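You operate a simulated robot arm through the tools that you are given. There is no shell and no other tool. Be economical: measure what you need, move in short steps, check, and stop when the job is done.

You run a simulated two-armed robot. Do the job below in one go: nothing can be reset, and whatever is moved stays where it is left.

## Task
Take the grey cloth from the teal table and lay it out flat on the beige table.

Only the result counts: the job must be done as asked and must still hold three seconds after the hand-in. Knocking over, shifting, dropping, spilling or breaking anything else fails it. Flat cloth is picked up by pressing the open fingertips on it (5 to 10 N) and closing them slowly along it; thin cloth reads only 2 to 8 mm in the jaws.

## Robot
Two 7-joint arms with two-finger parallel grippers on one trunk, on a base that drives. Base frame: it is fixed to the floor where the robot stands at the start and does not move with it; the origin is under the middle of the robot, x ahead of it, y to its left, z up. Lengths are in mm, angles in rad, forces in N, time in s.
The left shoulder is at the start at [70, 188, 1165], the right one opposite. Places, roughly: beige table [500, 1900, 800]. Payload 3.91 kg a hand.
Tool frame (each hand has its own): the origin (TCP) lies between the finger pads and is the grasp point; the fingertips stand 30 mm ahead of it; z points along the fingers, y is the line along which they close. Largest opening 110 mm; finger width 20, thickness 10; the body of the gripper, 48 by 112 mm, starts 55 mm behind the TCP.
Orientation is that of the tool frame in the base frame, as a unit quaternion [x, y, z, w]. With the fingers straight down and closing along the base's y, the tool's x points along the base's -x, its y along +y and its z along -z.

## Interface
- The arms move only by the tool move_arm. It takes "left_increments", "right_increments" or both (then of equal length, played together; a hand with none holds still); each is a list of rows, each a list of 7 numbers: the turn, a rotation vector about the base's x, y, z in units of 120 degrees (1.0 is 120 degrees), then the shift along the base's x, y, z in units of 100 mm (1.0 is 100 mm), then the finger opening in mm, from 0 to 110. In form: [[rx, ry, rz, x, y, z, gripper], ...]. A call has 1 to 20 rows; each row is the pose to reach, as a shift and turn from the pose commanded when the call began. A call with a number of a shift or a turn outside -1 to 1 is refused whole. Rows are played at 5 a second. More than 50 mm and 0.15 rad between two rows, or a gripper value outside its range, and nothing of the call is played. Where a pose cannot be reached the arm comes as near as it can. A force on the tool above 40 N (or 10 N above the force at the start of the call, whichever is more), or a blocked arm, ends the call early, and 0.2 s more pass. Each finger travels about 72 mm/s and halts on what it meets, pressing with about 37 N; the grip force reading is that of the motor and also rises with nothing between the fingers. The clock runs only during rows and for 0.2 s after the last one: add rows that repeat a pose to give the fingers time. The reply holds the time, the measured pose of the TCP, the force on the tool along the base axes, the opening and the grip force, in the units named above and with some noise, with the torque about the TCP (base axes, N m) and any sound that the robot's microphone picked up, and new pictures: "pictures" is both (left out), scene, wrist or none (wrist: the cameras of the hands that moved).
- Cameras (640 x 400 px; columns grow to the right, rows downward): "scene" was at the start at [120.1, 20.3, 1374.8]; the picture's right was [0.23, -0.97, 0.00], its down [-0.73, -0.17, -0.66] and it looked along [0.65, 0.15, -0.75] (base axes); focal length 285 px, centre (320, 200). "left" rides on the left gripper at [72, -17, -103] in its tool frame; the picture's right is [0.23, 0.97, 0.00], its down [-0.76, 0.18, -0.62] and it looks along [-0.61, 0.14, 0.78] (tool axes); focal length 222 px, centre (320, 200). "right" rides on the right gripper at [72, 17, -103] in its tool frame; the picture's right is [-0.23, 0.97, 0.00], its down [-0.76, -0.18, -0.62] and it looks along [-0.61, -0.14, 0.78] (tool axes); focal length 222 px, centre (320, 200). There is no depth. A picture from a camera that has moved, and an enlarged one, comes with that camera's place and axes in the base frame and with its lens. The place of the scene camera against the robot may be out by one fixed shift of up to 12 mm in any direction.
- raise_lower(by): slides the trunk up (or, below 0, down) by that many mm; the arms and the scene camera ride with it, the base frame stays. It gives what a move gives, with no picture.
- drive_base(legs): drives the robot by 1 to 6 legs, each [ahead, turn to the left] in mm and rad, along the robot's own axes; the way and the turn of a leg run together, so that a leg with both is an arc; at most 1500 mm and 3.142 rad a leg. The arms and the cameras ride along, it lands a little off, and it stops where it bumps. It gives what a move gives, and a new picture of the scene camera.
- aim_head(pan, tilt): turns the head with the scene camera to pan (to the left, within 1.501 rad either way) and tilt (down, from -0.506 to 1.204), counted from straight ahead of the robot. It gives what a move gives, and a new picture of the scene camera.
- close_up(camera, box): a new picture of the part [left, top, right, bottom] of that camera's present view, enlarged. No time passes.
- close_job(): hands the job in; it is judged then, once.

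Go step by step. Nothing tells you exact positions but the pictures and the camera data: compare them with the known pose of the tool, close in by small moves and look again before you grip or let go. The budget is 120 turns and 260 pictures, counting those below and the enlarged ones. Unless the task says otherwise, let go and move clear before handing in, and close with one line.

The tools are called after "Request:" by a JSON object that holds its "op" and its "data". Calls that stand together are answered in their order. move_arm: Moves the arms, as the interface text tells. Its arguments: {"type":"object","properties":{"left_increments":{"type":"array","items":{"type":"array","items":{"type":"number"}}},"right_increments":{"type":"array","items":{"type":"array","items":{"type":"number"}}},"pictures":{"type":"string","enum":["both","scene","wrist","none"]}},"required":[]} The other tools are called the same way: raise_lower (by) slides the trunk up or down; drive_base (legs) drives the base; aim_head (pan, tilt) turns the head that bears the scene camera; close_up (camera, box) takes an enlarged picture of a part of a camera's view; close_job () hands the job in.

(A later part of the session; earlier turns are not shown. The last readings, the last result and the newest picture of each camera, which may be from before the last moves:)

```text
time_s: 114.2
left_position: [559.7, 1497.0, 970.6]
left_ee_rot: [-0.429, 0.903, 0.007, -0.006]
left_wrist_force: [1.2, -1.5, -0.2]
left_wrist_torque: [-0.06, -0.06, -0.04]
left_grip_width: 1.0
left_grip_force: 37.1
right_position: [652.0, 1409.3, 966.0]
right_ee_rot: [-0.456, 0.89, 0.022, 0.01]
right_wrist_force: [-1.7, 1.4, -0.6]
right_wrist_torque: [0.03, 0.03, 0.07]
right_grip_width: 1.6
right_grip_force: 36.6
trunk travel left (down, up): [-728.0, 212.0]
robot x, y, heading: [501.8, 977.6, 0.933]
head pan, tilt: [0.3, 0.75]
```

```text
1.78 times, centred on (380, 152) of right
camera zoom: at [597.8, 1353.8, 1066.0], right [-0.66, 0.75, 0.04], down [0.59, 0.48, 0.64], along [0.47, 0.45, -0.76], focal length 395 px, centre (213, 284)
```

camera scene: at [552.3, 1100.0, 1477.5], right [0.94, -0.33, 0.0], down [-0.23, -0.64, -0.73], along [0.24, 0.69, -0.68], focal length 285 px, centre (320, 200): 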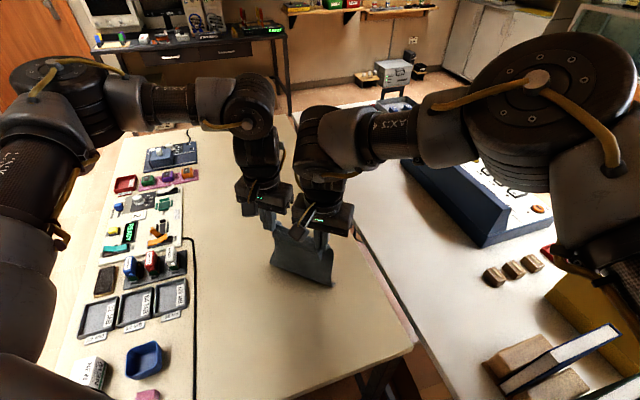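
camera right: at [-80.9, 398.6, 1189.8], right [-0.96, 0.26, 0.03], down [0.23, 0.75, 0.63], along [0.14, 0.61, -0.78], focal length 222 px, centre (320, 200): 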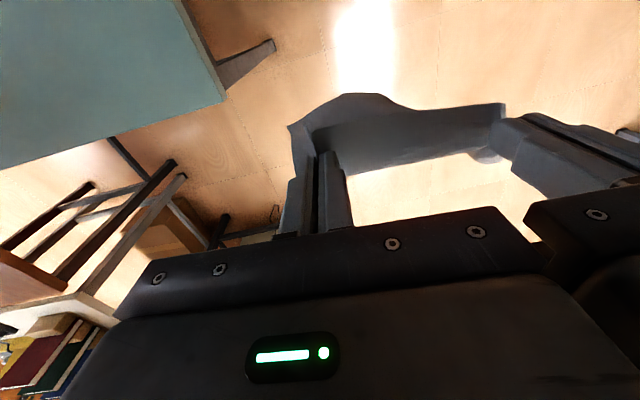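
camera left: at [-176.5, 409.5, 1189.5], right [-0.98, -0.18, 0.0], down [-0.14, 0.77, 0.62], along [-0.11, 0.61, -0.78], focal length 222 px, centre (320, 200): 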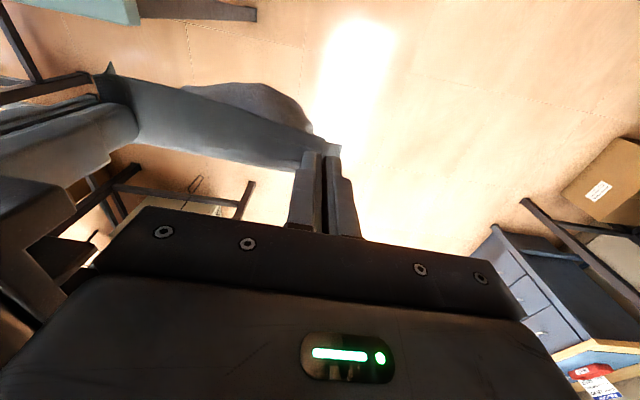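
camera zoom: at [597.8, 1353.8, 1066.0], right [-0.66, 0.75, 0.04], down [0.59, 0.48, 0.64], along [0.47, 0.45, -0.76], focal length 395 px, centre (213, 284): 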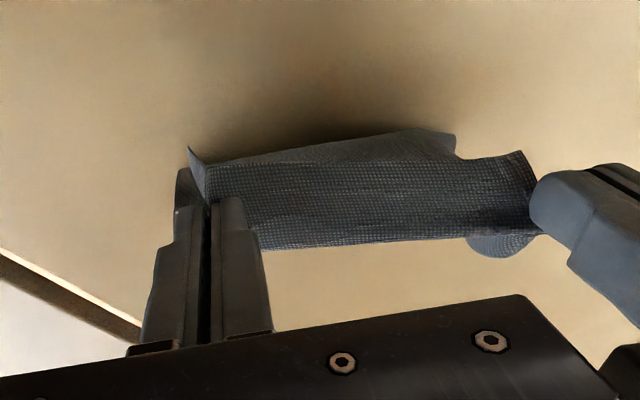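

Now the free edge trails away from the robot as wanted. I continue with the base backing and the trunk lowering.

Request:
{"op": "raise_lower", "data": {"by": -25}}

Request:
{"op": "drive_base", "data": {"legs": [[-30, 0]]}}

Request:
{"op": "raise_lower", "data": {"by": -30}}

Request:
{"op": "drive_base", "data": {"legs": [[-28, 0]]}}

Request:
{"op": "close_up", "data": {"camera": "scene", "box": [220, 200, 380, 320]}}

```text
time_s: 114.9
left_position: [559.1, 1497.2, 944.2]
left_ee_rot: [-0.428, 0.904, 0.007, -0.007]
left_wrist_force: [1.5, -2.2, -0.7]
left_wrist_torque: [-0.03, -0.03, -0.03]
left_grip_width: 1.4
left_grip_force: 36.7
right_position: [651.7, 1408.5, 941.9]
right_ee_rot: [-0.456, 0.89, 0.024, 0.009]
right_wrist_force: [-1.8, 1.5, -0.3]
right_wrist_torque: [0.02, 0.02, 0.02]
right_grip_width: 1.5
right_grip_force: 36.5
trunk travel left (down, up): [-703.0, 237.0]
robot x, y, heading: [499.1, 976.0, 0.932]
head pan, tilt: [0.3, 0.75]
```

```text
time_s: 115.7
left_position: [542.9, 1475.9, 941.5]
left_ee_rot: [-0.429, 0.903, 0.006, -0.006]
left_wrist_force: [1.8, -0.8, -0.8]
left_wrist_torque: [-0.01, -0.04, -0.04]
left_grip_width: 1.0
left_grip_force: 37.0
right_position: [636.1, 1386.0, 939.2]
right_ee_rot: [-0.456, 0.89, 0.021, 0.007]
right_wrist_force: [-1.8, 1.7, -0.4]
right_wrist_torque: [0.02, 0.08, 0.04]
right_grip_width: 1.6
right_grip_force: 37.0
trunk travel left (down, up): [-703.0, 237.0]
robot x, y, heading: [487.5, 958.4, 0.931]
head pan, tilt: [0.3, 0.75]
camera scene: at [536.9, 1080.4, 1409.9], right [0.94, -0.33, 0.0], down [-0.23, -0.65, -0.73], along [0.24, 0.69, -0.68], focal length 285 px, centre (320, 200)
```

scene: 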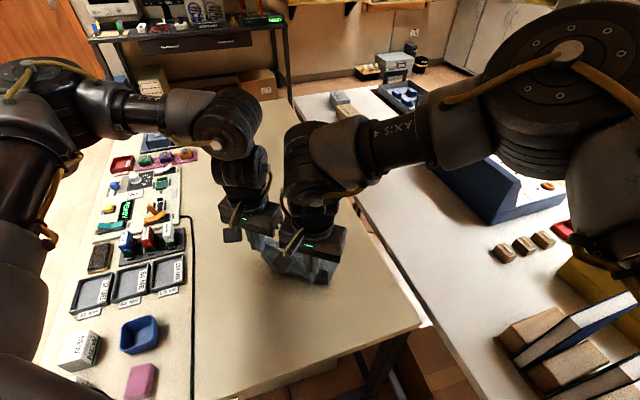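

```text
time_s: 116.5
left_position: [542.0, 1473.3, 915.6]
left_ee_rot: [-0.43, 0.903, 0.008, -0.005]
left_wrist_force: [0.9, -1.7, -0.3]
left_wrist_torque: [-0.01, -0.06, -0.03]
left_grip_width: 1.1
left_grip_force: 37.1
right_position: [635.7, 1382.4, 912.6]
right_ee_rot: [-0.456, 0.89, 0.022, 0.009]
right_wrist_force: [-1.7, 0.6, 0.6]
right_wrist_torque: [0.07, 0.03, 0.0]
right_grip_width: 1.6
right_grip_force: 36.9
trunk travel left (down, up): [-673.0, 267.0]
robot x, y, heading: [483.8, 955.4, 0.928]
head pan, tilt: [0.3, 0.75]
```

```text
time_s: 117.3
left_position: [527.3, 1453.5, 912.4]
left_ee_rot: [-0.43, 0.903, 0.006, -0.006]
left_wrist_force: [1.8, -1.9, -0.1]
left_wrist_torque: [-0.05, -0.08, -0.02]
left_grip_width: 1.2
left_grip_force: 36.6
right_position: [620.4, 1364.5, 909.6]
right_ee_rot: [-0.454, 0.891, 0.02, 0.007]
right_wrist_force: [-1.9, 2.3, 0.4]
right_wrist_torque: [0.0, 0.05, 0.03]
right_grip_width: 1.5
right_grip_force: 36.7
trunk travel left (down, up): [-673.0, 267.0]
robot x, y, heading: [467.9, 937.4, 0.932]
head pan, tilt: [0.3, 0.75]
camera scene: at [519.8, 1057.3, 1380.0], right [0.94, -0.33, 0.0], down [-0.23, -0.65, -0.73], along [0.24, 0.69, -0.68], focal length 285 px, centre (320, 200)
```

scene: 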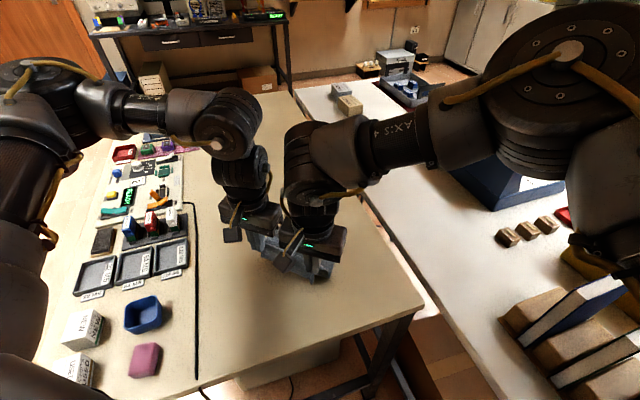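

```text
3.33 times, centred on (300, 260) of scene
camera zoom: at [519.8, 1057.3, 1380.0], right [0.94, -0.33, 0.0], down [-0.23, -0.65, -0.73], along [0.24, 0.69, -0.68], focal length 951 px, centre (387, 0)
```

zoom: 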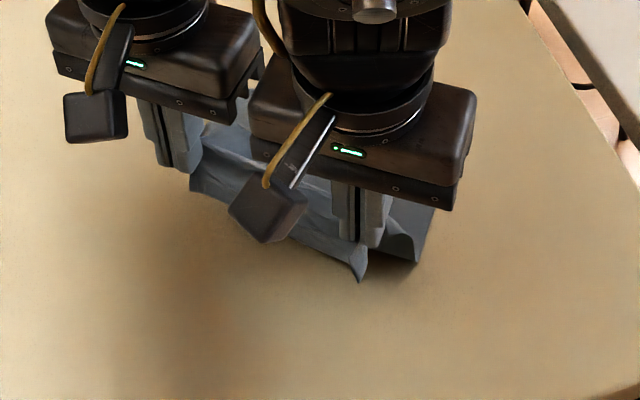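

Going well; continue.

Request:
{"op": "drive_base", "data": {"legs": [[-32, 0]]}}

Request:
{"op": "raise_lower", "data": {"by": -30}}

Request:
{"op": "drive_base", "data": {"legs": [[-35, 0]]}}

Request:
{"op": "raise_lower", "data": {"by": -22}}

Request:
{"op": "close_up", "data": {"camera": "scene", "box": [220, 180, 380, 300]}}

Request:
{"op": "close_up", "data": {"camera": "right", "box": [200, 40, 560, 265]}}

```text
time_s: 118.1
left_position: [507.3, 1427.8, 913.8]
left_ee_rot: [-0.43, 0.903, 0.006, -0.007]
left_wrist_force: [1.9, -1.9, -0.6]
left_wrist_torque: [-0.06, -0.05, -0.02]
left_grip_width: 0.9
left_grip_force: 37.0
right_position: [602.5, 1339.8, 909.4]
right_ee_rot: [-0.454, 0.891, 0.022, 0.008]
right_wrist_force: [-1.2, 2.5, 0.5]
right_wrist_torque: [0.06, 0.04, 0.03]
right_grip_width: 1.9
right_grip_force: 37.2
trunk travel left (down, up): [-673.0, 267.0]
robot x, y, heading: [450.6, 905.0, 0.927]
head pan, tilt: [0.3, 0.75]
camera scene: at [501.0, 1031.2, 1380.1], right [0.94, -0.33, 0.0], down [-0.23, -0.64, -0.73], along [0.24, 0.69, -0.68], focal length 285 px, centre (320, 200)
```

scene: 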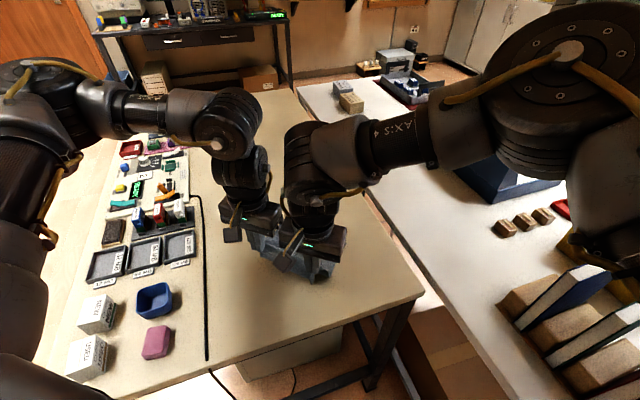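

```text
time_s: 118.9
left_position: [507.5, 1425.6, 883.6]
left_ee_rot: [-0.43, 0.903, 0.007, -0.006]
left_wrist_force: [0.9, -2.4, 0.0]
left_wrist_torque: [-0.06, -0.08, -0.03]
left_grip_width: 1.0
left_grip_force: 36.9
right_position: [601.1, 1336.4, 882.2]
right_ee_rot: [-0.455, 0.89, 0.023, 0.01]
right_wrist_force: [-2.0, 1.5, -0.6]
right_wrist_torque: [0.08, 0.02, 0.02]
right_grip_width: 1.5
right_grip_force: 37.8
trunk travel left (down, up): [-643.0, 297.0]
robot x, y, heading: [448.3, 908.4, 0.93]
head pan, tilt: [0.3, 0.75]
```

```text
time_s: 119.7
left_position: [488.5, 1399.0, 882.8]
left_ee_rot: [-0.429, 0.903, 0.006, -0.007]
left_wrist_force: [2.2, -1.3, 0.1]
left_wrist_torque: [-0.07, -0.02, -0.03]
left_grip_width: 1.3
left_grip_force: 37.3
right_position: [581.5, 1310.8, 880.1]
right_ee_rot: [-0.454, 0.891, 0.021, 0.009]
right_wrist_force: [-1.3, 1.4, -0.2]
right_wrist_torque: [0.03, 0.03, -0.01]
right_grip_width: 1.4
right_grip_force: 36.5
trunk travel left (down, up): [-643.0, 297.0]
robot x, y, heading: [431.0, 878.6, 0.929]
head pan, tilt: [0.3, 0.75]
camera scene: at [479.4, 1002.5, 1350.2], right [0.94, -0.33, 0.0], down [-0.23, -0.64, -0.73], along [0.24, 0.69, -0.68], focal length 285 px, centre (320, 200)
```

scene: 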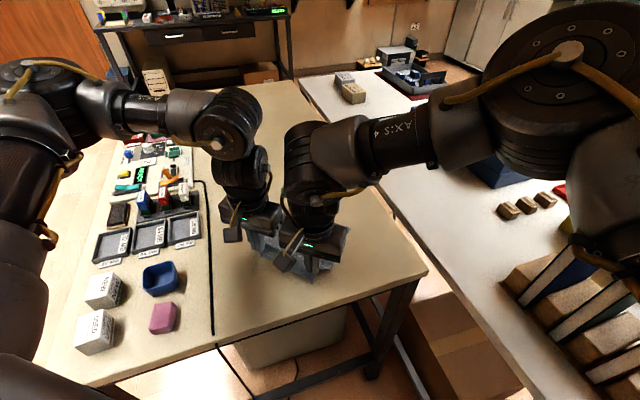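

```text
time_s: 120.4
left_position: [486.8, 1397.7, 861.9]
left_ee_rot: [-0.429, 0.903, 0.006, -0.006]
left_wrist_force: [1.3, -1.6, 0.5]
left_wrist_torque: [-0.04, -0.07, -0.02]
left_grip_width: 1.3
left_grip_force: 36.9
right_position: [580.6, 1308.7, 859.1]
right_ee_rot: [-0.454, 0.891, 0.022, 0.008]
right_wrist_force: [-0.7, 1.1, 0.5]
right_wrist_torque: [0.06, 0.05, 0.03]
right_grip_width: 1.8
right_grip_force: 37.4
trunk travel left (down, up): [-621.0, 319.0]
robot x, y, heading: [429.4, 880.9, 0.934]
head pan, tilt: [0.3, 0.75]
```

```text
3.33 times, centred on (300, 240) of scene
camera zoom: at [478.4, 999.3, 1328.7], right [0.94, -0.33, 0.0], down [-0.23, -0.64, -0.73], along [0.24, 0.69, -0.68], focal length 951 px, centre (387, 67)
```

zoom: 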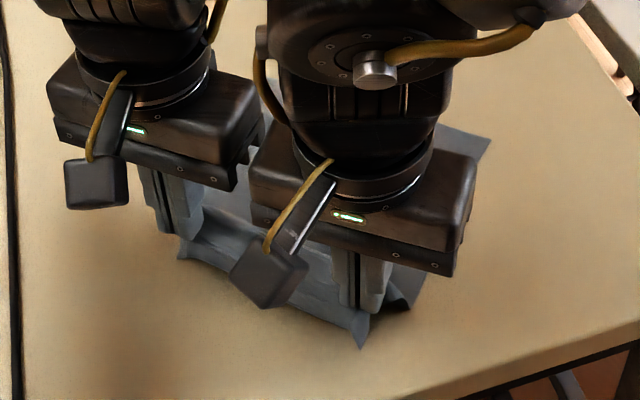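

```text
1.78 times, centred on (380, 152) of right
camera zoom: at [525.3, 1253.9, 959.2], right [-0.65, 0.76, 0.04], down [0.59, 0.48, 0.65], along [0.47, 0.45, -0.76], focal length 395 px, centre (213, 284)
```

zoom: 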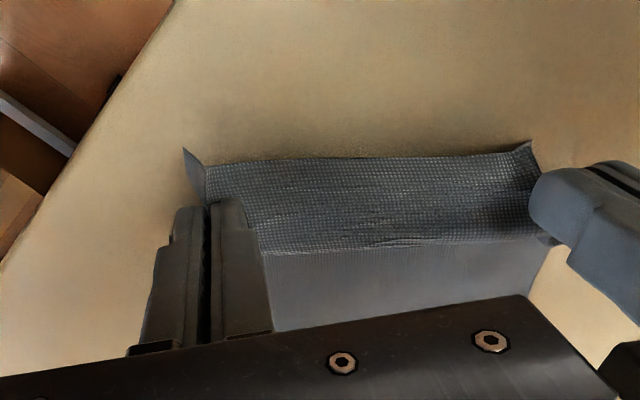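

Nearly flat. A last lowering with a small pull to take up the slack.

Request:
{"op": "raise_lower", "data": {"by": -14}}

Request:
{"op": "drive_base", "data": {"legs": [[-20, 0]]}}

Request:
{"op": "raise_lower", "data": {"by": -9}}

Request:
{"op": "close_up", "data": {"camera": "right", "box": [200, 40, 560, 265]}}

Request:
{"op": "close_up", "data": {"camera": "left", "box": [60, 20, 420, 245]}}

```text
time_s: 121.0
left_position: [487.7, 1397.9, 849.0]
left_ee_rot: [-0.429, 0.903, 0.007, -0.006]
left_wrist_force: [1.6, -1.6, 0.4]
left_wrist_torque: [-0.04, -0.06, -0.01]
left_grip_width: 1.3
left_grip_force: 37.3
right_position: [580.2, 1308.9, 845.8]
right_ee_rot: [-0.455, 0.89, 0.023, 0.009]
right_wrist_force: [-2.6, 2.4, -0.2]
right_wrist_torque: [0.03, 0.07, 0.05]
right_grip_width: 1.3
right_grip_force: 36.6
trunk travel left (down, up): [-607.0, 333.0]
robot x, y, heading: [428.2, 881.3, 0.926]
head pan, tilt: [0.3, 0.75]
```

```text
time_s: 121.8
left_position: [475.4, 1382.2, 847.8]
left_ee_rot: [-0.429, 0.903, 0.006, -0.006]
left_wrist_force: [1.4, -1.2, -0.7]
left_wrist_torque: [-0.1, -0.04, -0.01]
left_grip_width: 1.3
left_grip_force: 37.2
right_position: [569.4, 1293.7, 844.5]
right_ee_rot: [-0.453, 0.891, 0.022, 0.009]
right_wrist_force: [-1.7, 2.0, -0.1]
right_wrist_torque: [0.1, 0.03, 0.03]
right_grip_width: 1.7
right_grip_force: 37.4
trunk travel left (down, up): [-607.0, 333.0]
robot x, y, heading: [412.2, 862.6, 0.931]
head pan, tilt: [0.3, 0.75]
camera scene: at [467.6, 986.3, 1314.2], right [0.94, -0.33, 0.0], down [-0.23, -0.64, -0.73], along [0.24, 0.69, -0.68], focal length 285 px, centre (320, 200)
```

scene: 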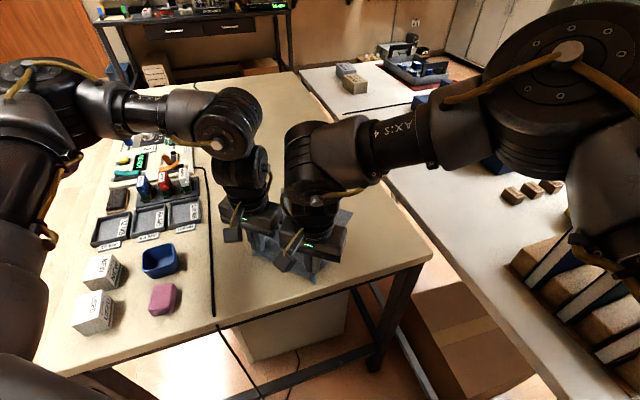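

```text
time_s: 122.4
left_position: [476.2, 1381.7, 839.5]
left_ee_rot: [-0.429, 0.903, 0.006, -0.006]
left_wrist_force: [1.5, -2.1, 0.8]
left_wrist_torque: [-0.03, -0.06, -0.02]
left_grip_width: 1.1
left_grip_force: 37.0
right_position: [568.7, 1293.2, 836.0]
right_ee_rot: [-0.453, 0.891, 0.022, 0.01]
right_wrist_force: [-1.9, 1.8, -0.7]
right_wrist_torque: [0.07, 0.05, 0.01]
right_grip_width: 1.4
right_grip_force: 37.1
trunk travel left (down, up): [-598.0, 342.0]
robot x, y, heading: [416.1, 864.1, 0.928]
head pan, tilt: [0.3, 0.75]
```

```text
1.78 times, centred on (380, 152) of right
camera zoom: at [513.9, 1238.8, 935.8], right [-0.65, 0.76, 0.04], down [0.59, 0.48, 0.64], along [0.47, 0.44, -0.76], focal length 395 px, centre (213, 284)
```

zoom: 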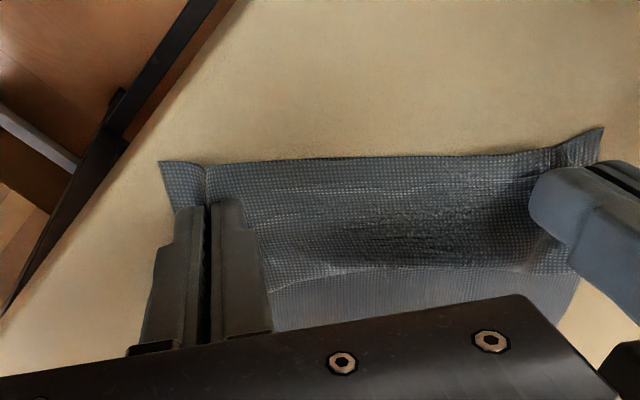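

```text
1.78 times, centred on (240, 132) of left
camera zoom: at [443.5, 1313.7, 943.1], right [-0.9, 0.44, 0.02], down [0.35, 0.7, 0.62], along [0.26, 0.56, -0.78], focal length 395 px, centre (462, 320)
```

zoom: 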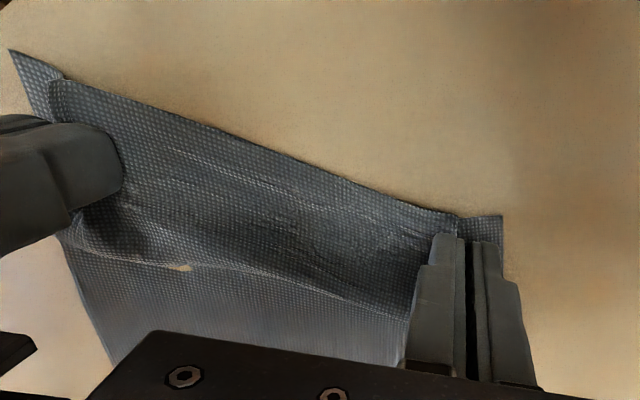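

The cloth lies spread with only small pinch folds at the grips. I lower 3 mm more and open the fingers slowly.

Request:
{"op": "raise_lower", "data": {"by": -3}}

Request:
{"op": "move_arm", "data": {"left_increments": [[0, 0, 0, 0, 0, 0, 4], [0, 0, 0, 0, 0, 0, 8], [0, 0, 0, 0, 0, 0, 12], [0, 0, 0, 0, 0, 0, 18], [0, 0, 0, 0, 0, 0, 26], [0, 0, 0, 0, 0, 0, 30], [0, 0, 0, 0, 0, 0, 30]], "right_increments": [[0, 0, 0, 0, 0, 0, 4], [0, 0, 0, 0, 0, 0, 8], [0, 0, 0, 0, 0, 0, 12], [0, 0, 0, 0, 0, 0, 18], [0, 0, 0, 0, 0, 0, 26], [0, 0, 0, 0, 0, 0, 30], [0, 0, 0, 0, 0, 0, 30]], "pictures": "wrist"}}

```text
time_s: 122.9
left_position: [475.6, 1381.2, 835.7]
left_ee_rot: [-0.429, 0.903, 0.006, -0.006]
left_wrist_force: [1.7, -1.8, -1.0]
left_wrist_torque: [-0.06, -0.04, -0.06]
left_grip_width: 1.1
left_grip_force: 36.9
right_position: [568.4, 1292.6, 833.3]
right_ee_rot: [-0.453, 0.891, 0.023, 0.009]
right_wrist_force: [-1.0, 1.4, 0.2]
right_wrist_torque: [0.06, 0.03, 0.02]
right_grip_width: 1.6
right_grip_force: 37.0
trunk travel left (down, up): [-595.0, 345.0]
robot x, y, heading: [415.0, 867.2, 0.929]
head pan, tilt: [0.3, 0.75]
```

```text
time_s: 124.5
left_position: [476.1, 1382.0, 834.9]
left_ee_rot: [-0.429, 0.903, 0.005, -0.006]
left_wrist_force: [0.6, -1.0, 0.0]
left_wrist_torque: [0.03, 0.0, -0.02]
left_grip_width: 30.0
left_grip_force: 0.1
right_position: [569.8, 1292.5, 833.2]
right_ee_rot: [-0.453, 0.891, 0.022, 0.01]
right_wrist_force: [0.8, 0.5, -0.7]
right_wrist_torque: [0.0, 0.02, 0.02]
right_grip_width: 30.2
right_grip_force: 0.0
trunk travel left (down, up): [-595.0, 345.0]
robot x, y, heading: [417.9, 863.1, 0.935]
head pan, tilt: [0.3, 0.75]
camera right: at [514.2, 1239.1, 932.6], right [-0.65, 0.76, 0.04], down [0.59, 0.48, 0.64], along [0.47, 0.44, -0.76], focal length 222 px, centre (320, 200)
camera left: at [443.6, 1314.1, 939.8], right [-0.9, 0.44, 0.02], down [0.35, 0.7, 0.62], along [0.26, 0.56, -0.78], focal length 222 px, centre (320, 200)
```

right: 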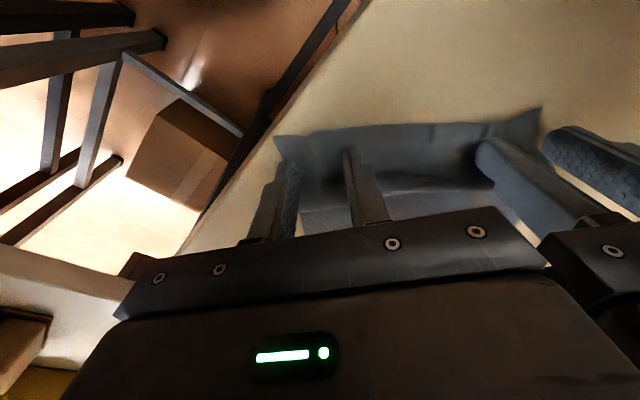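
left: 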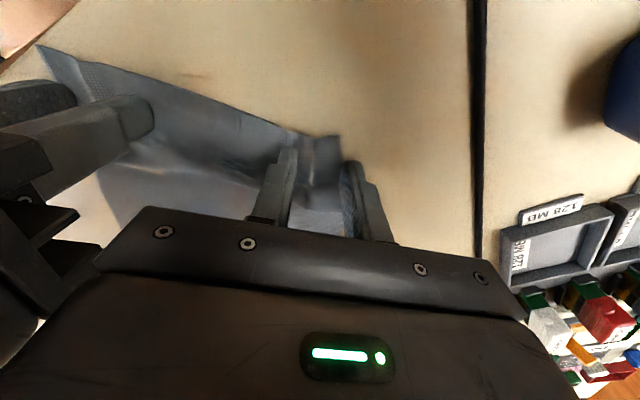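

Released. I raise straight up and look.

Request:
{"op": "raise_lower", "data": {"by": 150}}

Request:
{"op": "drive_base", "data": {"legs": [[-150, 0]]}}

Request:
{"op": "close_up", "data": {"camera": "scene", "box": [220, 160, 400, 280]}}

Request:
{"op": "close_up", "data": {"camera": "left", "box": [0, 0, 640, 400]}}

```text
time_s: 126.3
left_position: [474.8, 1383.1, 986.0]
left_ee_rot: [-0.429, 0.903, 0.007, -0.006]
left_wrist_force: [0.1, 0.7, -0.3]
left_wrist_torque: [-0.02, -0.01, 0.01]
left_grip_width: 30.1
left_grip_force: 0.0
right_position: [569.8, 1292.4, 982.7]
right_ee_rot: [-0.453, 0.891, 0.021, 0.009]
right_wrist_force: [-0.2, 0.1, 0.3]
right_wrist_torque: [-0.01, -0.01, 0.04]
right_grip_width: 30.0
right_grip_force: 0.0
trunk travel left (down, up): [-745.0, 195.0]
robot x, y, heading: [417.9, 864.5, 0.926]
head pan, tilt: [0.3, 0.75]
```

```text
time_s: 127.6
left_position: [385.4, 1263.3, 985.5]
left_ee_rot: [-0.429, 0.903, 0.006, -0.007]
left_wrist_force: [-0.6, -0.7, -0.4]
left_wrist_torque: [-0.02, 0.0, 0.0]
left_grip_width: 29.8
left_grip_force: 0.1
right_position: [479.8, 1174.6, 981.7]
right_ee_rot: [-0.453, 0.891, 0.022, 0.008]
right_wrist_force: [-0.1, -0.4, -0.1]
right_wrist_torque: [0.01, -0.04, 0.01]
right_grip_width: 30.0
right_grip_force: 0.1
trunk travel left (down, up): [-745.0, 195.0]
robot x, y, heading: [330.5, 745.4, 0.928]
head pan, tilt: [0.3, 0.75]
camera scene: at [378.8, 866.8, 1452.2], right [0.94, -0.33, 0.0], down [-0.23, -0.64, -0.73], along [0.24, 0.69, -0.68], focal length 285 px, centre (320, 200)
```

scene: 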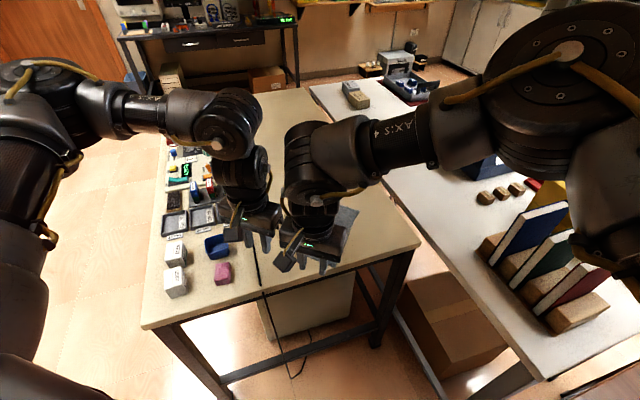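

```text
3.33 times, centred on (310, 220) of scene
camera zoom: at [378.8, 866.8, 1452.2], right [0.94, -0.33, 0.0], down [-0.23, -0.64, -0.73], along [0.24, 0.69, -0.68], focal length 951 px, centre (353, 133)
```

zoom: 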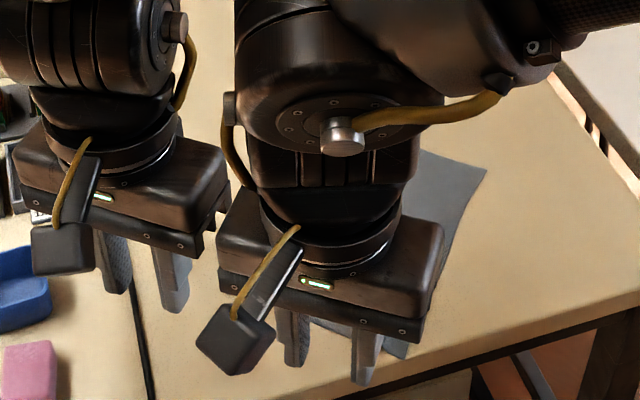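

```text
1.00 times, centred on (320, 200) of left (not enlarged: the box is as wide or as high as the picture)
camera zoom: at [354.9, 1195.6, 1089.2], right [-0.9, 0.44, 0.02], down [0.35, 0.7, 0.62], along [0.26, 0.56, -0.78], focal length 222 px, centre (320, 200)
```

zoom: 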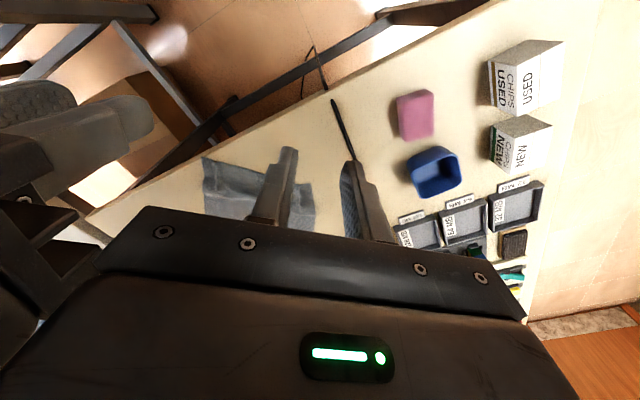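

My hands block the view, so I spread them apart.

Request:
{"op": "move_arm", "data": {"left_increments": [[0, 0, 0, -0.25, 0.19, 0, 30], [0, 0, 0, -0.5, 0.37, 0, 30], [0, 0, 0, -0.75, 0.56, 0, 30], [0, 0, 0, -0.95, 0.71, 0, 30]], "right_increments": [[0, 0, 0, 0.25, -0.19, 0, 30], [0, 0, 0, 0.5, -0.37, 0, 30], [0, 0, 0, 0.75, -0.56, 0, 30], [0, 0, 0, 0.95, -0.71, 0, 30]], "pictures": "none"}}

Request:
{"op": "move_arm", "data": {"right_increments": [[0, 0, 0, 0.25, -0.19, 0, 30], [0, 0, 0, 0.5, -0.37, 0, 30], [0, 0, 0, 0.75, -0.56, 0, 30], [0, 0, 0, 0.95, -0.71, 0, 30]], "pictures": "none"}}

Request:
{"op": "close_up", "data": {"camera": "scene", "box": [220, 160, 400, 280]}}

```text
time_s: 128.6
left_position: [292.6, 1334.2, 986.7]
left_ee_rot: [-0.429, 0.903, 0.007, -0.006]
left_wrist_force: [-0.1, 0.3, 0.0]
left_wrist_torque: [-0.01, 0.0, 0.01]
left_grip_width: 30.1
left_grip_force: 0.2
right_position: [575.8, 1103.4, 982.3]
right_ee_rot: [-0.453, 0.891, 0.021, 0.008]
right_wrist_force: [-0.6, 0.6, 0.2]
right_wrist_torque: [-0.03, -0.04, 0.05]
right_grip_width: 30.4
right_grip_force: 0.0
trunk travel left (down, up): [-745.0, 195.0]
robot x, y, heading: [325.9, 742.8, 0.933]
head pan, tilt: [0.3, 0.75]
```

```text
time_s: 129.6
left_position: [294.3, 1332.9, 986.5]
left_ee_rot: [-0.429, 0.903, 0.007, -0.006]
left_wrist_force: [-1.4, -1.0, 0.2]
left_wrist_torque: [0.01, 0.01, 0.04]
left_grip_width: 30.0
left_grip_force: 0.1
right_position: [671.4, 1030.4, 982.7]
right_ee_rot: [-0.453, 0.891, 0.023, 0.008]
right_wrist_force: [1.0, -0.2, 0.5]
right_wrist_torque: [0.0, 0.01, 0.04]
right_grip_width: 30.2
right_grip_force: 0.0
trunk travel left (down, up): [-745.0, 195.0]
robot x, y, heading: [323.9, 744.2, 0.929]
head pan, tilt: [0.3, 0.75]
```

```text
3.33 times, centred on (310, 220) of scene
camera zoom: at [379.8, 863.9, 1452.5], right [0.94, -0.33, 0.0], down [-0.23, -0.64, -0.73], along [0.24, 0.69, -0.68], focal length 951 px, centre (353, 133)
```

zoom: 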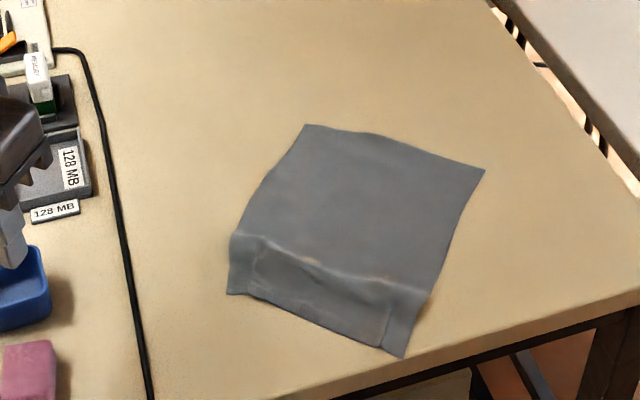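

The cloth lies open, entirely on the table, with a low wrinkle across near the front edge. A closer look.

Request:
{"op": "close_up", "data": {"camera": "scene", "box": [275, 190, 350, 237]}}

```text
8.51 times, centred on (312, 214) of scene
camera zoom: at [379.8, 863.9, 1452.5], right [0.94, -0.33, 0.0], down [-0.23, -0.64, -0.73], along [0.24, 0.69, -0.68], focal length 2429 px, centre (384, 85)
```

zoom: 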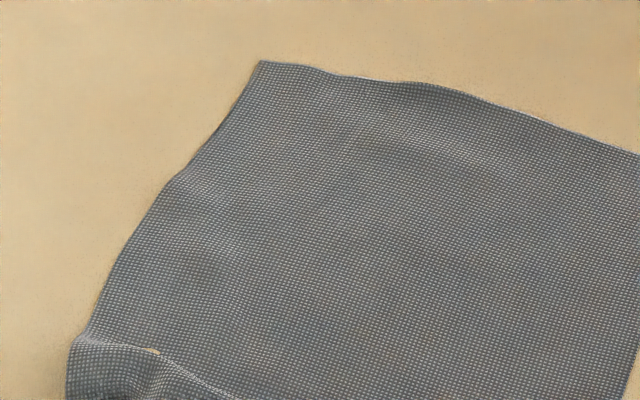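

It is about 88% spread: the front edge is pinched in (159 mm vs 187). I'll close the fingers, go back over the front corners, and gently press and slide them apart.

Request:
{"op": "move_arm", "data": {"right_increments": [[0, 0, 0, -0.25, 0.19, 0, 20], [0, 0, 0, -0.5, 0.37, 0, 10], [0, 0, 0, -0.75, 0.56, 0, 0], [0, 0, 0, -0.95, 0.71, 0, 0]], "pictures": "none"}}

Request:
{"op": "drive_base", "data": {"legs": [[130, 0]]}}

Request:
{"op": "move_arm", "data": {"left_increments": [[0, 0, 0, 0.25, -0.19, 0, 20], [0, 0, 0, 0.5, -0.37, 0, 10], [0, 0, 0, 0.75, -0.56, 0, 0], [0, 0, 0, 0.9, -0.68, 0, 0]], "right_increments": [[0, 0, 0, -0.25, 0.19, 0, 0], [0, 0, 0, -0.5, 0.37, 0, 0], [0, 0, 0, -0.75, 0.56, 0, 0], [0, 0, 0, -0.9, 0.68, 0, 0]], "pictures": "wrist"}}

```text
time_s: 130.6
left_position: [290.6, 1334.7, 985.6]
left_ee_rot: [-0.429, 0.903, 0.006, -0.006]
left_wrist_force: [1.2, 0.6, 0.3]
left_wrist_torque: [0.0, -0.03, 0.0]
left_grip_width: 30.1
left_grip_force: 0.0
right_position: [573.1, 1103.2, 983.8]
right_ee_rot: [-0.453, 0.891, 0.021, 0.01]
right_wrist_force: [0.0, 0.6, -0.4]
right_wrist_torque: [-0.02, -0.01, -0.01]
right_grip_width: 0.2
right_grip_force: 37.1
trunk travel left (down, up): [-745.0, 195.0]
robot x, y, heading: [327.8, 744.7, 0.933]
head pan, tilt: [0.3, 0.75]
```

```text
time_s: 131.9
left_position: [368.1, 1436.7, 986.8]
left_ee_rot: [-0.43, 0.903, 0.006, -0.006]
left_wrist_force: [-0.2, -0.2, -0.1]
left_wrist_torque: [-0.02, 0.07, -0.02]
left_grip_width: 30.2
left_grip_force: 0.1
right_position: [651.2, 1206.7, 982.5]
right_ee_rot: [-0.454, 0.891, 0.022, 0.01]
right_wrist_force: [0.9, -0.4, -0.3]
right_wrist_torque: [0.01, -0.02, 0.0]
right_grip_width: 0.0
right_grip_force: 37.2
trunk travel left (down, up): [-745.0, 195.0]
robot x, y, heading: [404.5, 843.7, 0.927]
head pan, tilt: [0.3, 0.75]
camera scene: at [454.8, 968.3, 1452.6], right [0.94, -0.33, 0.0], down [-0.23, -0.64, -0.73], along [0.24, 0.69, -0.68], focal length 285 px, centre (320, 200)
```

scene: 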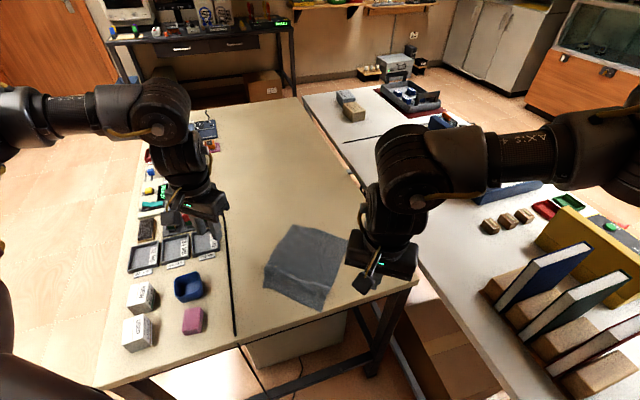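

```text
time_s: 132.9
left_position: [458.3, 1368.5, 986.1]
left_ee_rot: [-0.43, 0.903, 0.006, -0.006]
left_wrist_force: [-0.2, 0.2, -0.1]
left_wrist_torque: [0.02, -0.02, 0.02]
left_grip_width: 0.0
left_grip_force: 37.4
right_position: [561.2, 1275.0, 982.2]
right_ee_rot: [-0.455, 0.89, 0.022, 0.009]
right_wrist_force: [-1.3, -0.4, -0.6]
right_wrist_torque: [0.0, -0.01, -0.03]
right_grip_width: 0.0
right_grip_force: 36.9
trunk travel left (down, up): [-745.0, 195.0]
robot x, y, heading: [404.6, 849.1, 0.931]
head pan, tilt: [0.3, 0.75]
camera right: at [506.2, 1221.5, 1082.7], right [-0.65, 0.75, 0.04], down [0.59, 0.48, 0.64], along [0.47, 0.44, -0.76], focal length 222 px, centre (320, 200)
camera left: at [426.4, 1301.0, 1090.9], right [-0.9, 0.44, 0.02], down [0.35, 0.7, 0.62], along [0.26, 0.57, -0.78], focal length 222 px, centre (320, 200)
```

right: 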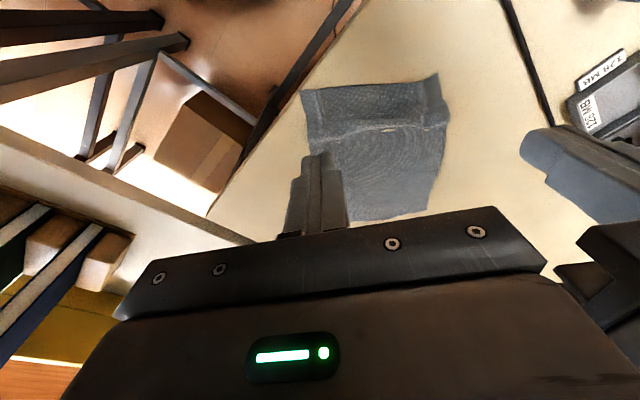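
left: 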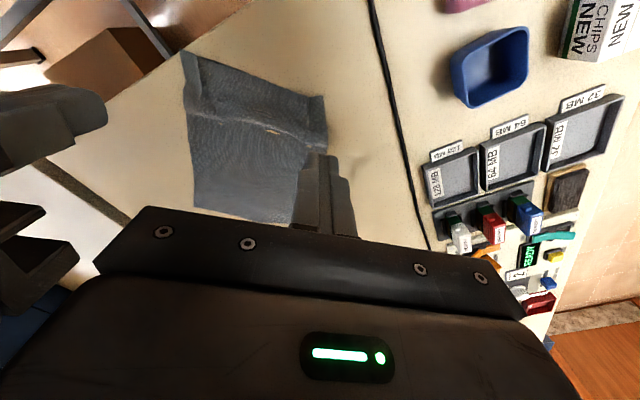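

The front-right corner is only ~8 mm from the table edge, so I'd first press on the middle of the cloth with both hands and slide it ~30 mm away from the edge, which also stretches the front wrinkle.

Request:
{"op": "drive_base", "data": {"legs": [[105, 0]]}}

Request:
{"op": "raise_lower", "data": {"by": -143}}

Request:
{"op": "move_arm", "data": {"left_increments": [[0, 0, 0, 0, 0, -0.05, 0], [0, 0, 0, 0, 0, -0.09, 0], [0, 0, 0, 0, 0, -0.09, 0]], "right_increments": [[0, 0, 0, 0, 0, -0.03, 0], [0, 0, 0, 0, 0, -0.06, 0], [0, 0, 0, 0, 0, -0.06, 0]], "pictures": "wrist"}}

```text
time_s: 134.1
left_position: [519.3, 1452.1, 987.5]
left_ee_rot: [-0.429, 0.903, 0.007, -0.005]
left_wrist_force: [-0.3, -0.9, -0.1]
left_wrist_torque: [0.02, -0.02, 0.01]
left_grip_width: 0.0
left_grip_force: 36.9
right_position: [622.7, 1357.9, 983.9]
right_ee_rot: [-0.455, 0.89, 0.023, 0.01]
right_wrist_force: [0.7, 0.2, -0.8]
right_wrist_torque: [0.01, -0.01, -0.02]
right_grip_width: 0.0
right_grip_force: 37.4
trunk travel left (down, up): [-745.0, 195.0]
robot x, y, heading: [466.7, 932.2, 0.93]
head pan, tilt: [0.3, 0.75]
camera scene: at [516.2, 1051.1, 1452.8], right [0.94, -0.33, 0.0], down [-0.23, -0.64, -0.73], along [0.24, 0.69, -0.68], focal length 285 px, centre (320, 200)
```

scene: 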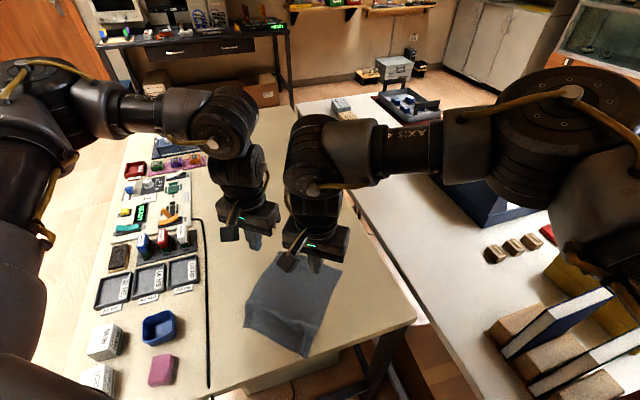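

```text
time_s: 135.8
left_position: [519.7, 1453.6, 844.5]
left_ee_rot: [-0.43, 0.903, 0.006, -0.006]
left_wrist_force: [-0.6, 0.6, 0.3]
left_wrist_torque: [-0.01, -0.01, 0.02]
left_grip_width: 0.2
left_grip_force: 36.5
right_position: [623.0, 1359.3, 840.7]
right_ee_rot: [-0.455, 0.89, 0.022, 0.008]
right_wrist_force: [0.6, -0.3, 0.4]
right_wrist_torque: [0.02, 0.0, 0.01]
right_grip_width: 0.1
right_grip_force: 37.3
trunk travel left (down, up): [-602.0, 338.0]
robot x, y, heading: [462.2, 931.3, 0.926]
head pan, tilt: [0.3, 0.75]
```

```text
time_s: 136.6
left_position: [520.9, 1454.3, 835.7]
left_ee_rot: [-0.429, 0.903, 0.006, -0.006]
left_wrist_force: [-0.5, 0.8, 0.6]
left_wrist_torque: [0.02, 0.0, 0.01]
left_grip_width: 0.0
left_grip_force: 36.9
right_position: [623.1, 1361.0, 833.6]
right_ee_rot: [-0.455, 0.89, 0.021, 0.009]
right_wrist_force: [-0.3, -0.7, 1.2]
right_wrist_torque: [-0.01, -0.01, 0.0]
right_grip_width: 0.0
right_grip_force: 37.0
trunk travel left (down, up): [-602.0, 338.0]
robot x, y, heading: [468.4, 930.9, 0.923]
head pan, tilt: [0.3, 0.75]
camera right: at [568.4, 1305.6, 933.3], right [-0.66, 0.75, 0.04], down [0.59, 0.48, 0.64], along [0.47, 0.45, -0.76], focal length 222 px, centre (320, 200)
camera left: at [488.4, 1385.3, 938.8], right [-0.9, 0.44, 0.02], down [0.35, 0.7, 0.62], along [0.26, 0.57, -0.78], focal length 222 px, centre (320, 200)
```

right: 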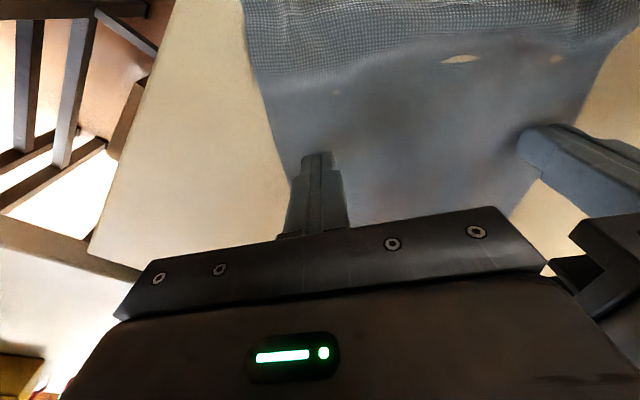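
left: 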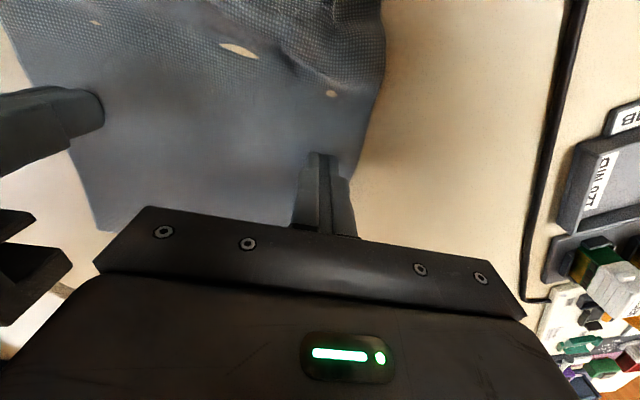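

Both fingertips are above cloth. Lower to contact.

Request:
{"op": "move_arm", "data": {"left_increments": [[0, 0, 0, 0, 0, -0.03, 0], [0, 0, 0, 0, 0, -0.05, 0], [0, 0, 0, 0, 0, -0.05, 0]], "right_increments": [[0, 0, 0, 0, 0, -0.01, 0], [0, 0, 0, 0, 0, -0.03, 0], [0, 0, 0, 0, 0, -0.03, 0]], "pictures": "none"}}

```text
time_s: 137.4
left_position: [519.0, 1452.0, 830.9]
left_ee_rot: [-0.43, 0.903, 0.007, -0.004]
left_wrist_force: [-1.7, 3.2, 18.1]
left_wrist_torque: [0.01, -0.11, 0.03]
left_grip_width: 0.0
left_grip_force: 36.6
right_position: [622.7, 1358.8, 831.8]
right_ee_rot: [-0.455, 0.89, 0.023, 0.009]
right_wrist_force: [0.1, 0.0, -0.2]
right_wrist_torque: [0.0, -0.03, 0.0]
right_grip_width: 0.1
right_grip_force: 37.2
trunk travel left (down, up): [-602.0, 338.0]
robot x, y, heading: [467.6, 933.1, 0.932]
head pan, tilt: [0.3, 0.75]
```

Request:
{"op": "move_arm", "data": {"left_increments": [[0, 0, 0, 0, 0, 0.01, 0], [0, 0, 0, 0, 0, 0.01, 0]], "right_increments": [[0, 0, 0, 0, 0, -0.01, 0], [0, 0, 0, 0, 0, -0.018, 0]], "pictures": "none"}}

```text
time_s: 138.0
left_position: [519.8, 1450.8, 830.6]
left_ee_rot: [-0.43, 0.903, 0.007, -0.007]
left_wrist_force: [0.3, 0.1, 3.8]
left_wrist_torque: [0.04, -0.05, -0.04]
left_grip_width: 0.1
left_grip_force: 37.3
right_position: [624.0, 1358.7, 830.7]
right_ee_rot: [-0.454, 0.89, 0.024, 0.011]
right_wrist_force: [-1.4, 0.2, 23.8]
right_wrist_torque: [-0.18, 0.02, -0.01]
right_grip_width: 0.2
right_grip_force: 37.0
trunk travel left (down, up): [-602.0, 338.0]
robot x, y, heading: [468.6, 932.1, 0.937]
head pan, tilt: [0.3, 0.75]
```

Request:
{"op": "move_arm", "data": {"left_increments": [[0, 0, 0, 0, 0, -0.004, 0], [0, 0, 0, 0.04, 0.055, -0.004, 0], [0, 0, 0, 0.08, 0.11, -0.004, 0], [0, 0, 0, 0.12, 0.165, -0.004, 0], [0, 0, 0, 0.16, 0.22, -0.004, 0], [0, 0, 0, 0.16, 0.22, -0.004, 0]], "right_increments": [[0, 0, 0, 0, 0, 0.011, 0], [0, 0, 0, 0.04, 0.055, 0.011, 0], [0, 0, 0, 0.08, 0.11, 0.011, 0], [0, 0, 0, 0.12, 0.165, 0.011, 0], [0, 0, 0, 0.16, 0.22, 0.011, 0], [0, 0, 0, 0.16, 0.22, 0.011, 0]], "pictures": "scene"}}

```text
time_s: 139.4
left_position: [535.7, 1474.1, 832.1]
left_ee_rot: [-0.43, 0.903, 0.007, -0.006]
left_wrist_force: [0.3, -0.3, 3.0]
left_wrist_torque: [-0.01, 0.01, 0.01]
left_grip_width: 0.1
left_grip_force: 36.7
right_position: [639.0, 1381.0, 831.6]
right_ee_rot: [-0.455, 0.89, 0.023, 0.01]
right_wrist_force: [-1.7, -2.2, 14.3]
right_wrist_torque: [-0.22, 0.03, -0.01]
right_grip_width: 0.0
right_grip_force: 37.2
trunk travel left (down, up): [-602.0, 338.0]
robot x, y, heading: [465.5, 933.1, 0.933]
head pan, tilt: [0.3, 0.75]
camera scene: at [516.7, 1051.4, 1309.7], right [0.94, -0.33, 0.0], down [-0.23, -0.64, -0.73], along [0.24, 0.69, -0.68], focal length 285 px, centre (320, 200)
```

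scene: 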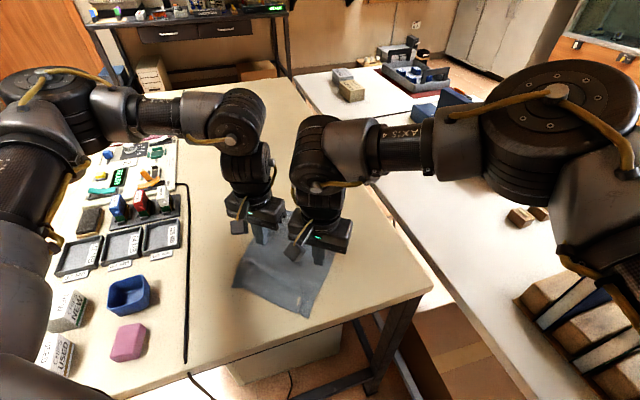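

Request:
{"op": "close_up", "data": {"camera": "scene", "box": [210, 200, 370, 320]}}

```text
3.33 times, centred on (290, 260) of scene
camera zoom: at [516.7, 1051.4, 1309.7], right [0.94, -0.33, 0.0], down [-0.23, -0.64, -0.73], along [0.24, 0.69, -0.68], focal length 951 px, centre (420, 0)
```

zoom: 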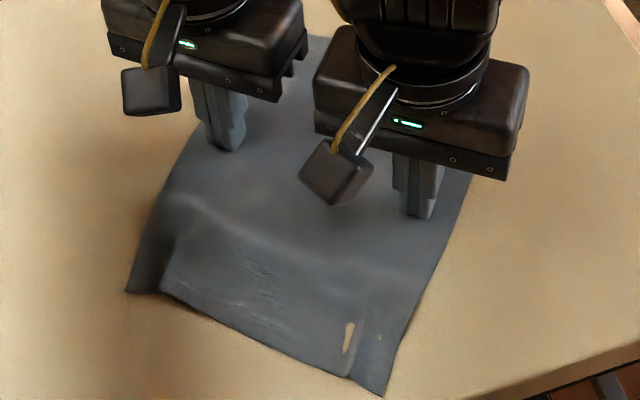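

The slide worked: the cloth moved off the edge and the wrinkle softened. Slide another 20 mm, then lift and move to the front corners.

Request:
{"op": "move_arm", "data": {"left_increments": [[0, 0, 0, 0.04, 0.055, -0.004, 0], [0, 0, 0, 0.08, 0.11, -0.004, 0], [0, 0, 0, 0.12, 0.165, -0.004, 0], [0, 0, 0, 0.12, 0.165, -0.004, 0], [0, 0, 0, 0.12, 0.165, 0.2, 0], [0, 0, 0, 0.12, 0.165, 0.5, 0]], "right_increments": [[0, 0, 0, 0.04, 0.055, 0, 0], [0, 0, 0, 0.08, 0.11, 0, 0], [0, 0, 0, 0.12, 0.165, 0, 0], [0, 0, 0, 0.12, 0.165, 0, 0], [0, 0, 0, 0.12, 0.165, 0.2, 0], [0, 0, 0, 0.12, 0.165, 0.5, 0]], "pictures": "none"}}

Request:
{"op": "drive_base", "data": {"legs": [[-115, 0]]}}

Request:
{"op": "close_up", "data": {"camera": "right", "box": [0, 0, 640, 400]}}

Request:
{"op": "close_up", "data": {"camera": "left", "box": [0, 0, 640, 400]}}

```text
time_s: 140.8
left_position: [549.1, 1490.9, 880.3]
left_ee_rot: [-0.43, 0.903, 0.007, -0.005]
left_wrist_force: [-0.2, -0.6, 0.5]
left_wrist_torque: [0.02, 0.0, 0.01]
left_grip_width: 0.0
left_grip_force: 36.9
right_position: [650.5, 1396.7, 882.2]
right_ee_rot: [-0.455, 0.89, 0.022, 0.009]
right_wrist_force: [0.6, -0.8, -0.1]
right_wrist_torque: [0.03, 0.0, 0.03]
right_grip_width: 0.2
right_grip_force: 36.9
trunk travel left (down, up): [-602.0, 338.0]
robot x, y, heading: [466.7, 933.5, 0.934]
head pan, tilt: [0.3, 0.75]
```

```text
time_s: 142.0
left_position: [480.5, 1400.3, 880.6]
left_ee_rot: [-0.429, 0.903, 0.006, -0.005]
left_wrist_force: [-0.2, -0.5, 0.7]
left_wrist_torque: [-0.01, 0.01, 0.0]
left_grip_width: 0.1
left_grip_force: 36.9
right_position: [583.8, 1304.5, 880.7]
right_ee_rot: [-0.454, 0.891, 0.022, 0.009]
right_wrist_force: [0.0, -0.5, -0.7]
right_wrist_torque: [-0.03, -0.03, -0.01]
right_grip_width: 0.0
right_grip_force: 36.5
trunk travel left (down, up): [-602.0, 338.0]
robot x, y, heading: [399.5, 838.7, 0.929]
head pan, tilt: [0.3, 0.75]
camera scene: at [448.4, 960.1, 1309.5], right [0.94, -0.33, 0.0], down [-0.23, -0.64, -0.73], along [0.24, 0.69, -0.68], focal length 285 px, centre (320, 200)
```

scene: 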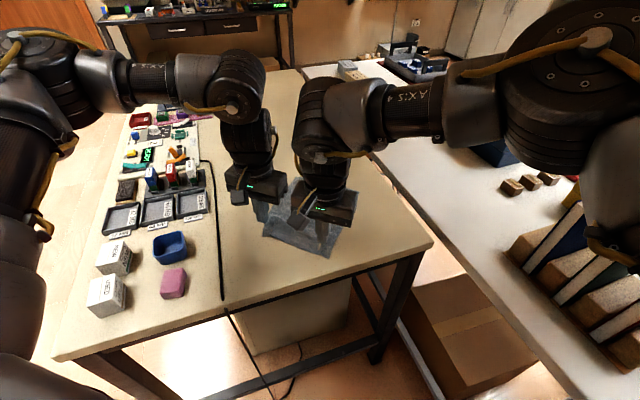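

```text
1.00 times, centred on (320, 200) of right (not enlarged: the box is as wide or as high as the picture)
camera zoom: at [529.0, 1250.5, 980.3], right [-0.65, 0.76, 0.04], down [0.59, 0.48, 0.64], along [0.47, 0.44, -0.76], focal length 222 px, centre (320, 200)
```

zoom: 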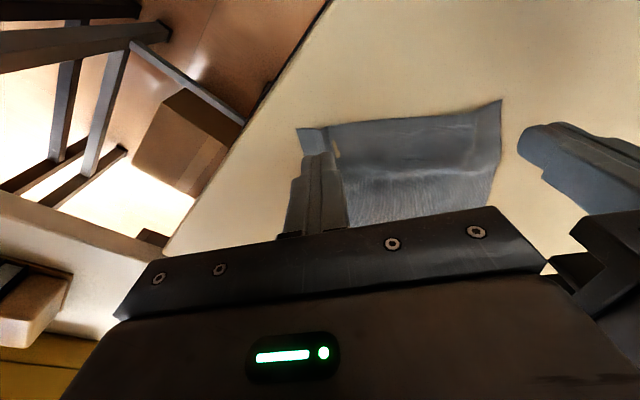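

```text
1.00 times, centred on (320, 200) of left (not enlarged: the box is as wide or as high as the picture)
camera zoom: at [448.3, 1330.7, 984.9], right [-0.9, 0.44, 0.02], down [0.35, 0.7, 0.62], along [0.26, 0.57, -0.78], focal length 222 px, centre (320, 200)
```

zoom: 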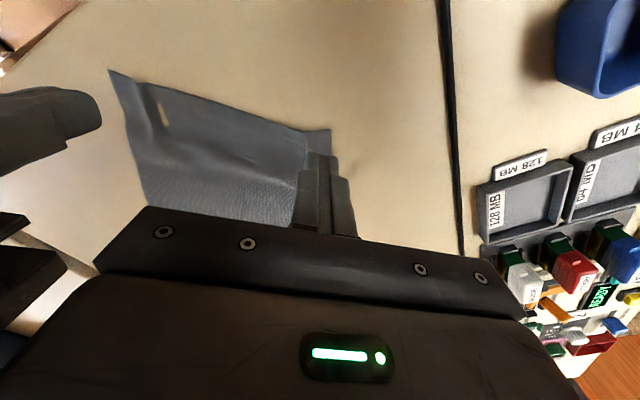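

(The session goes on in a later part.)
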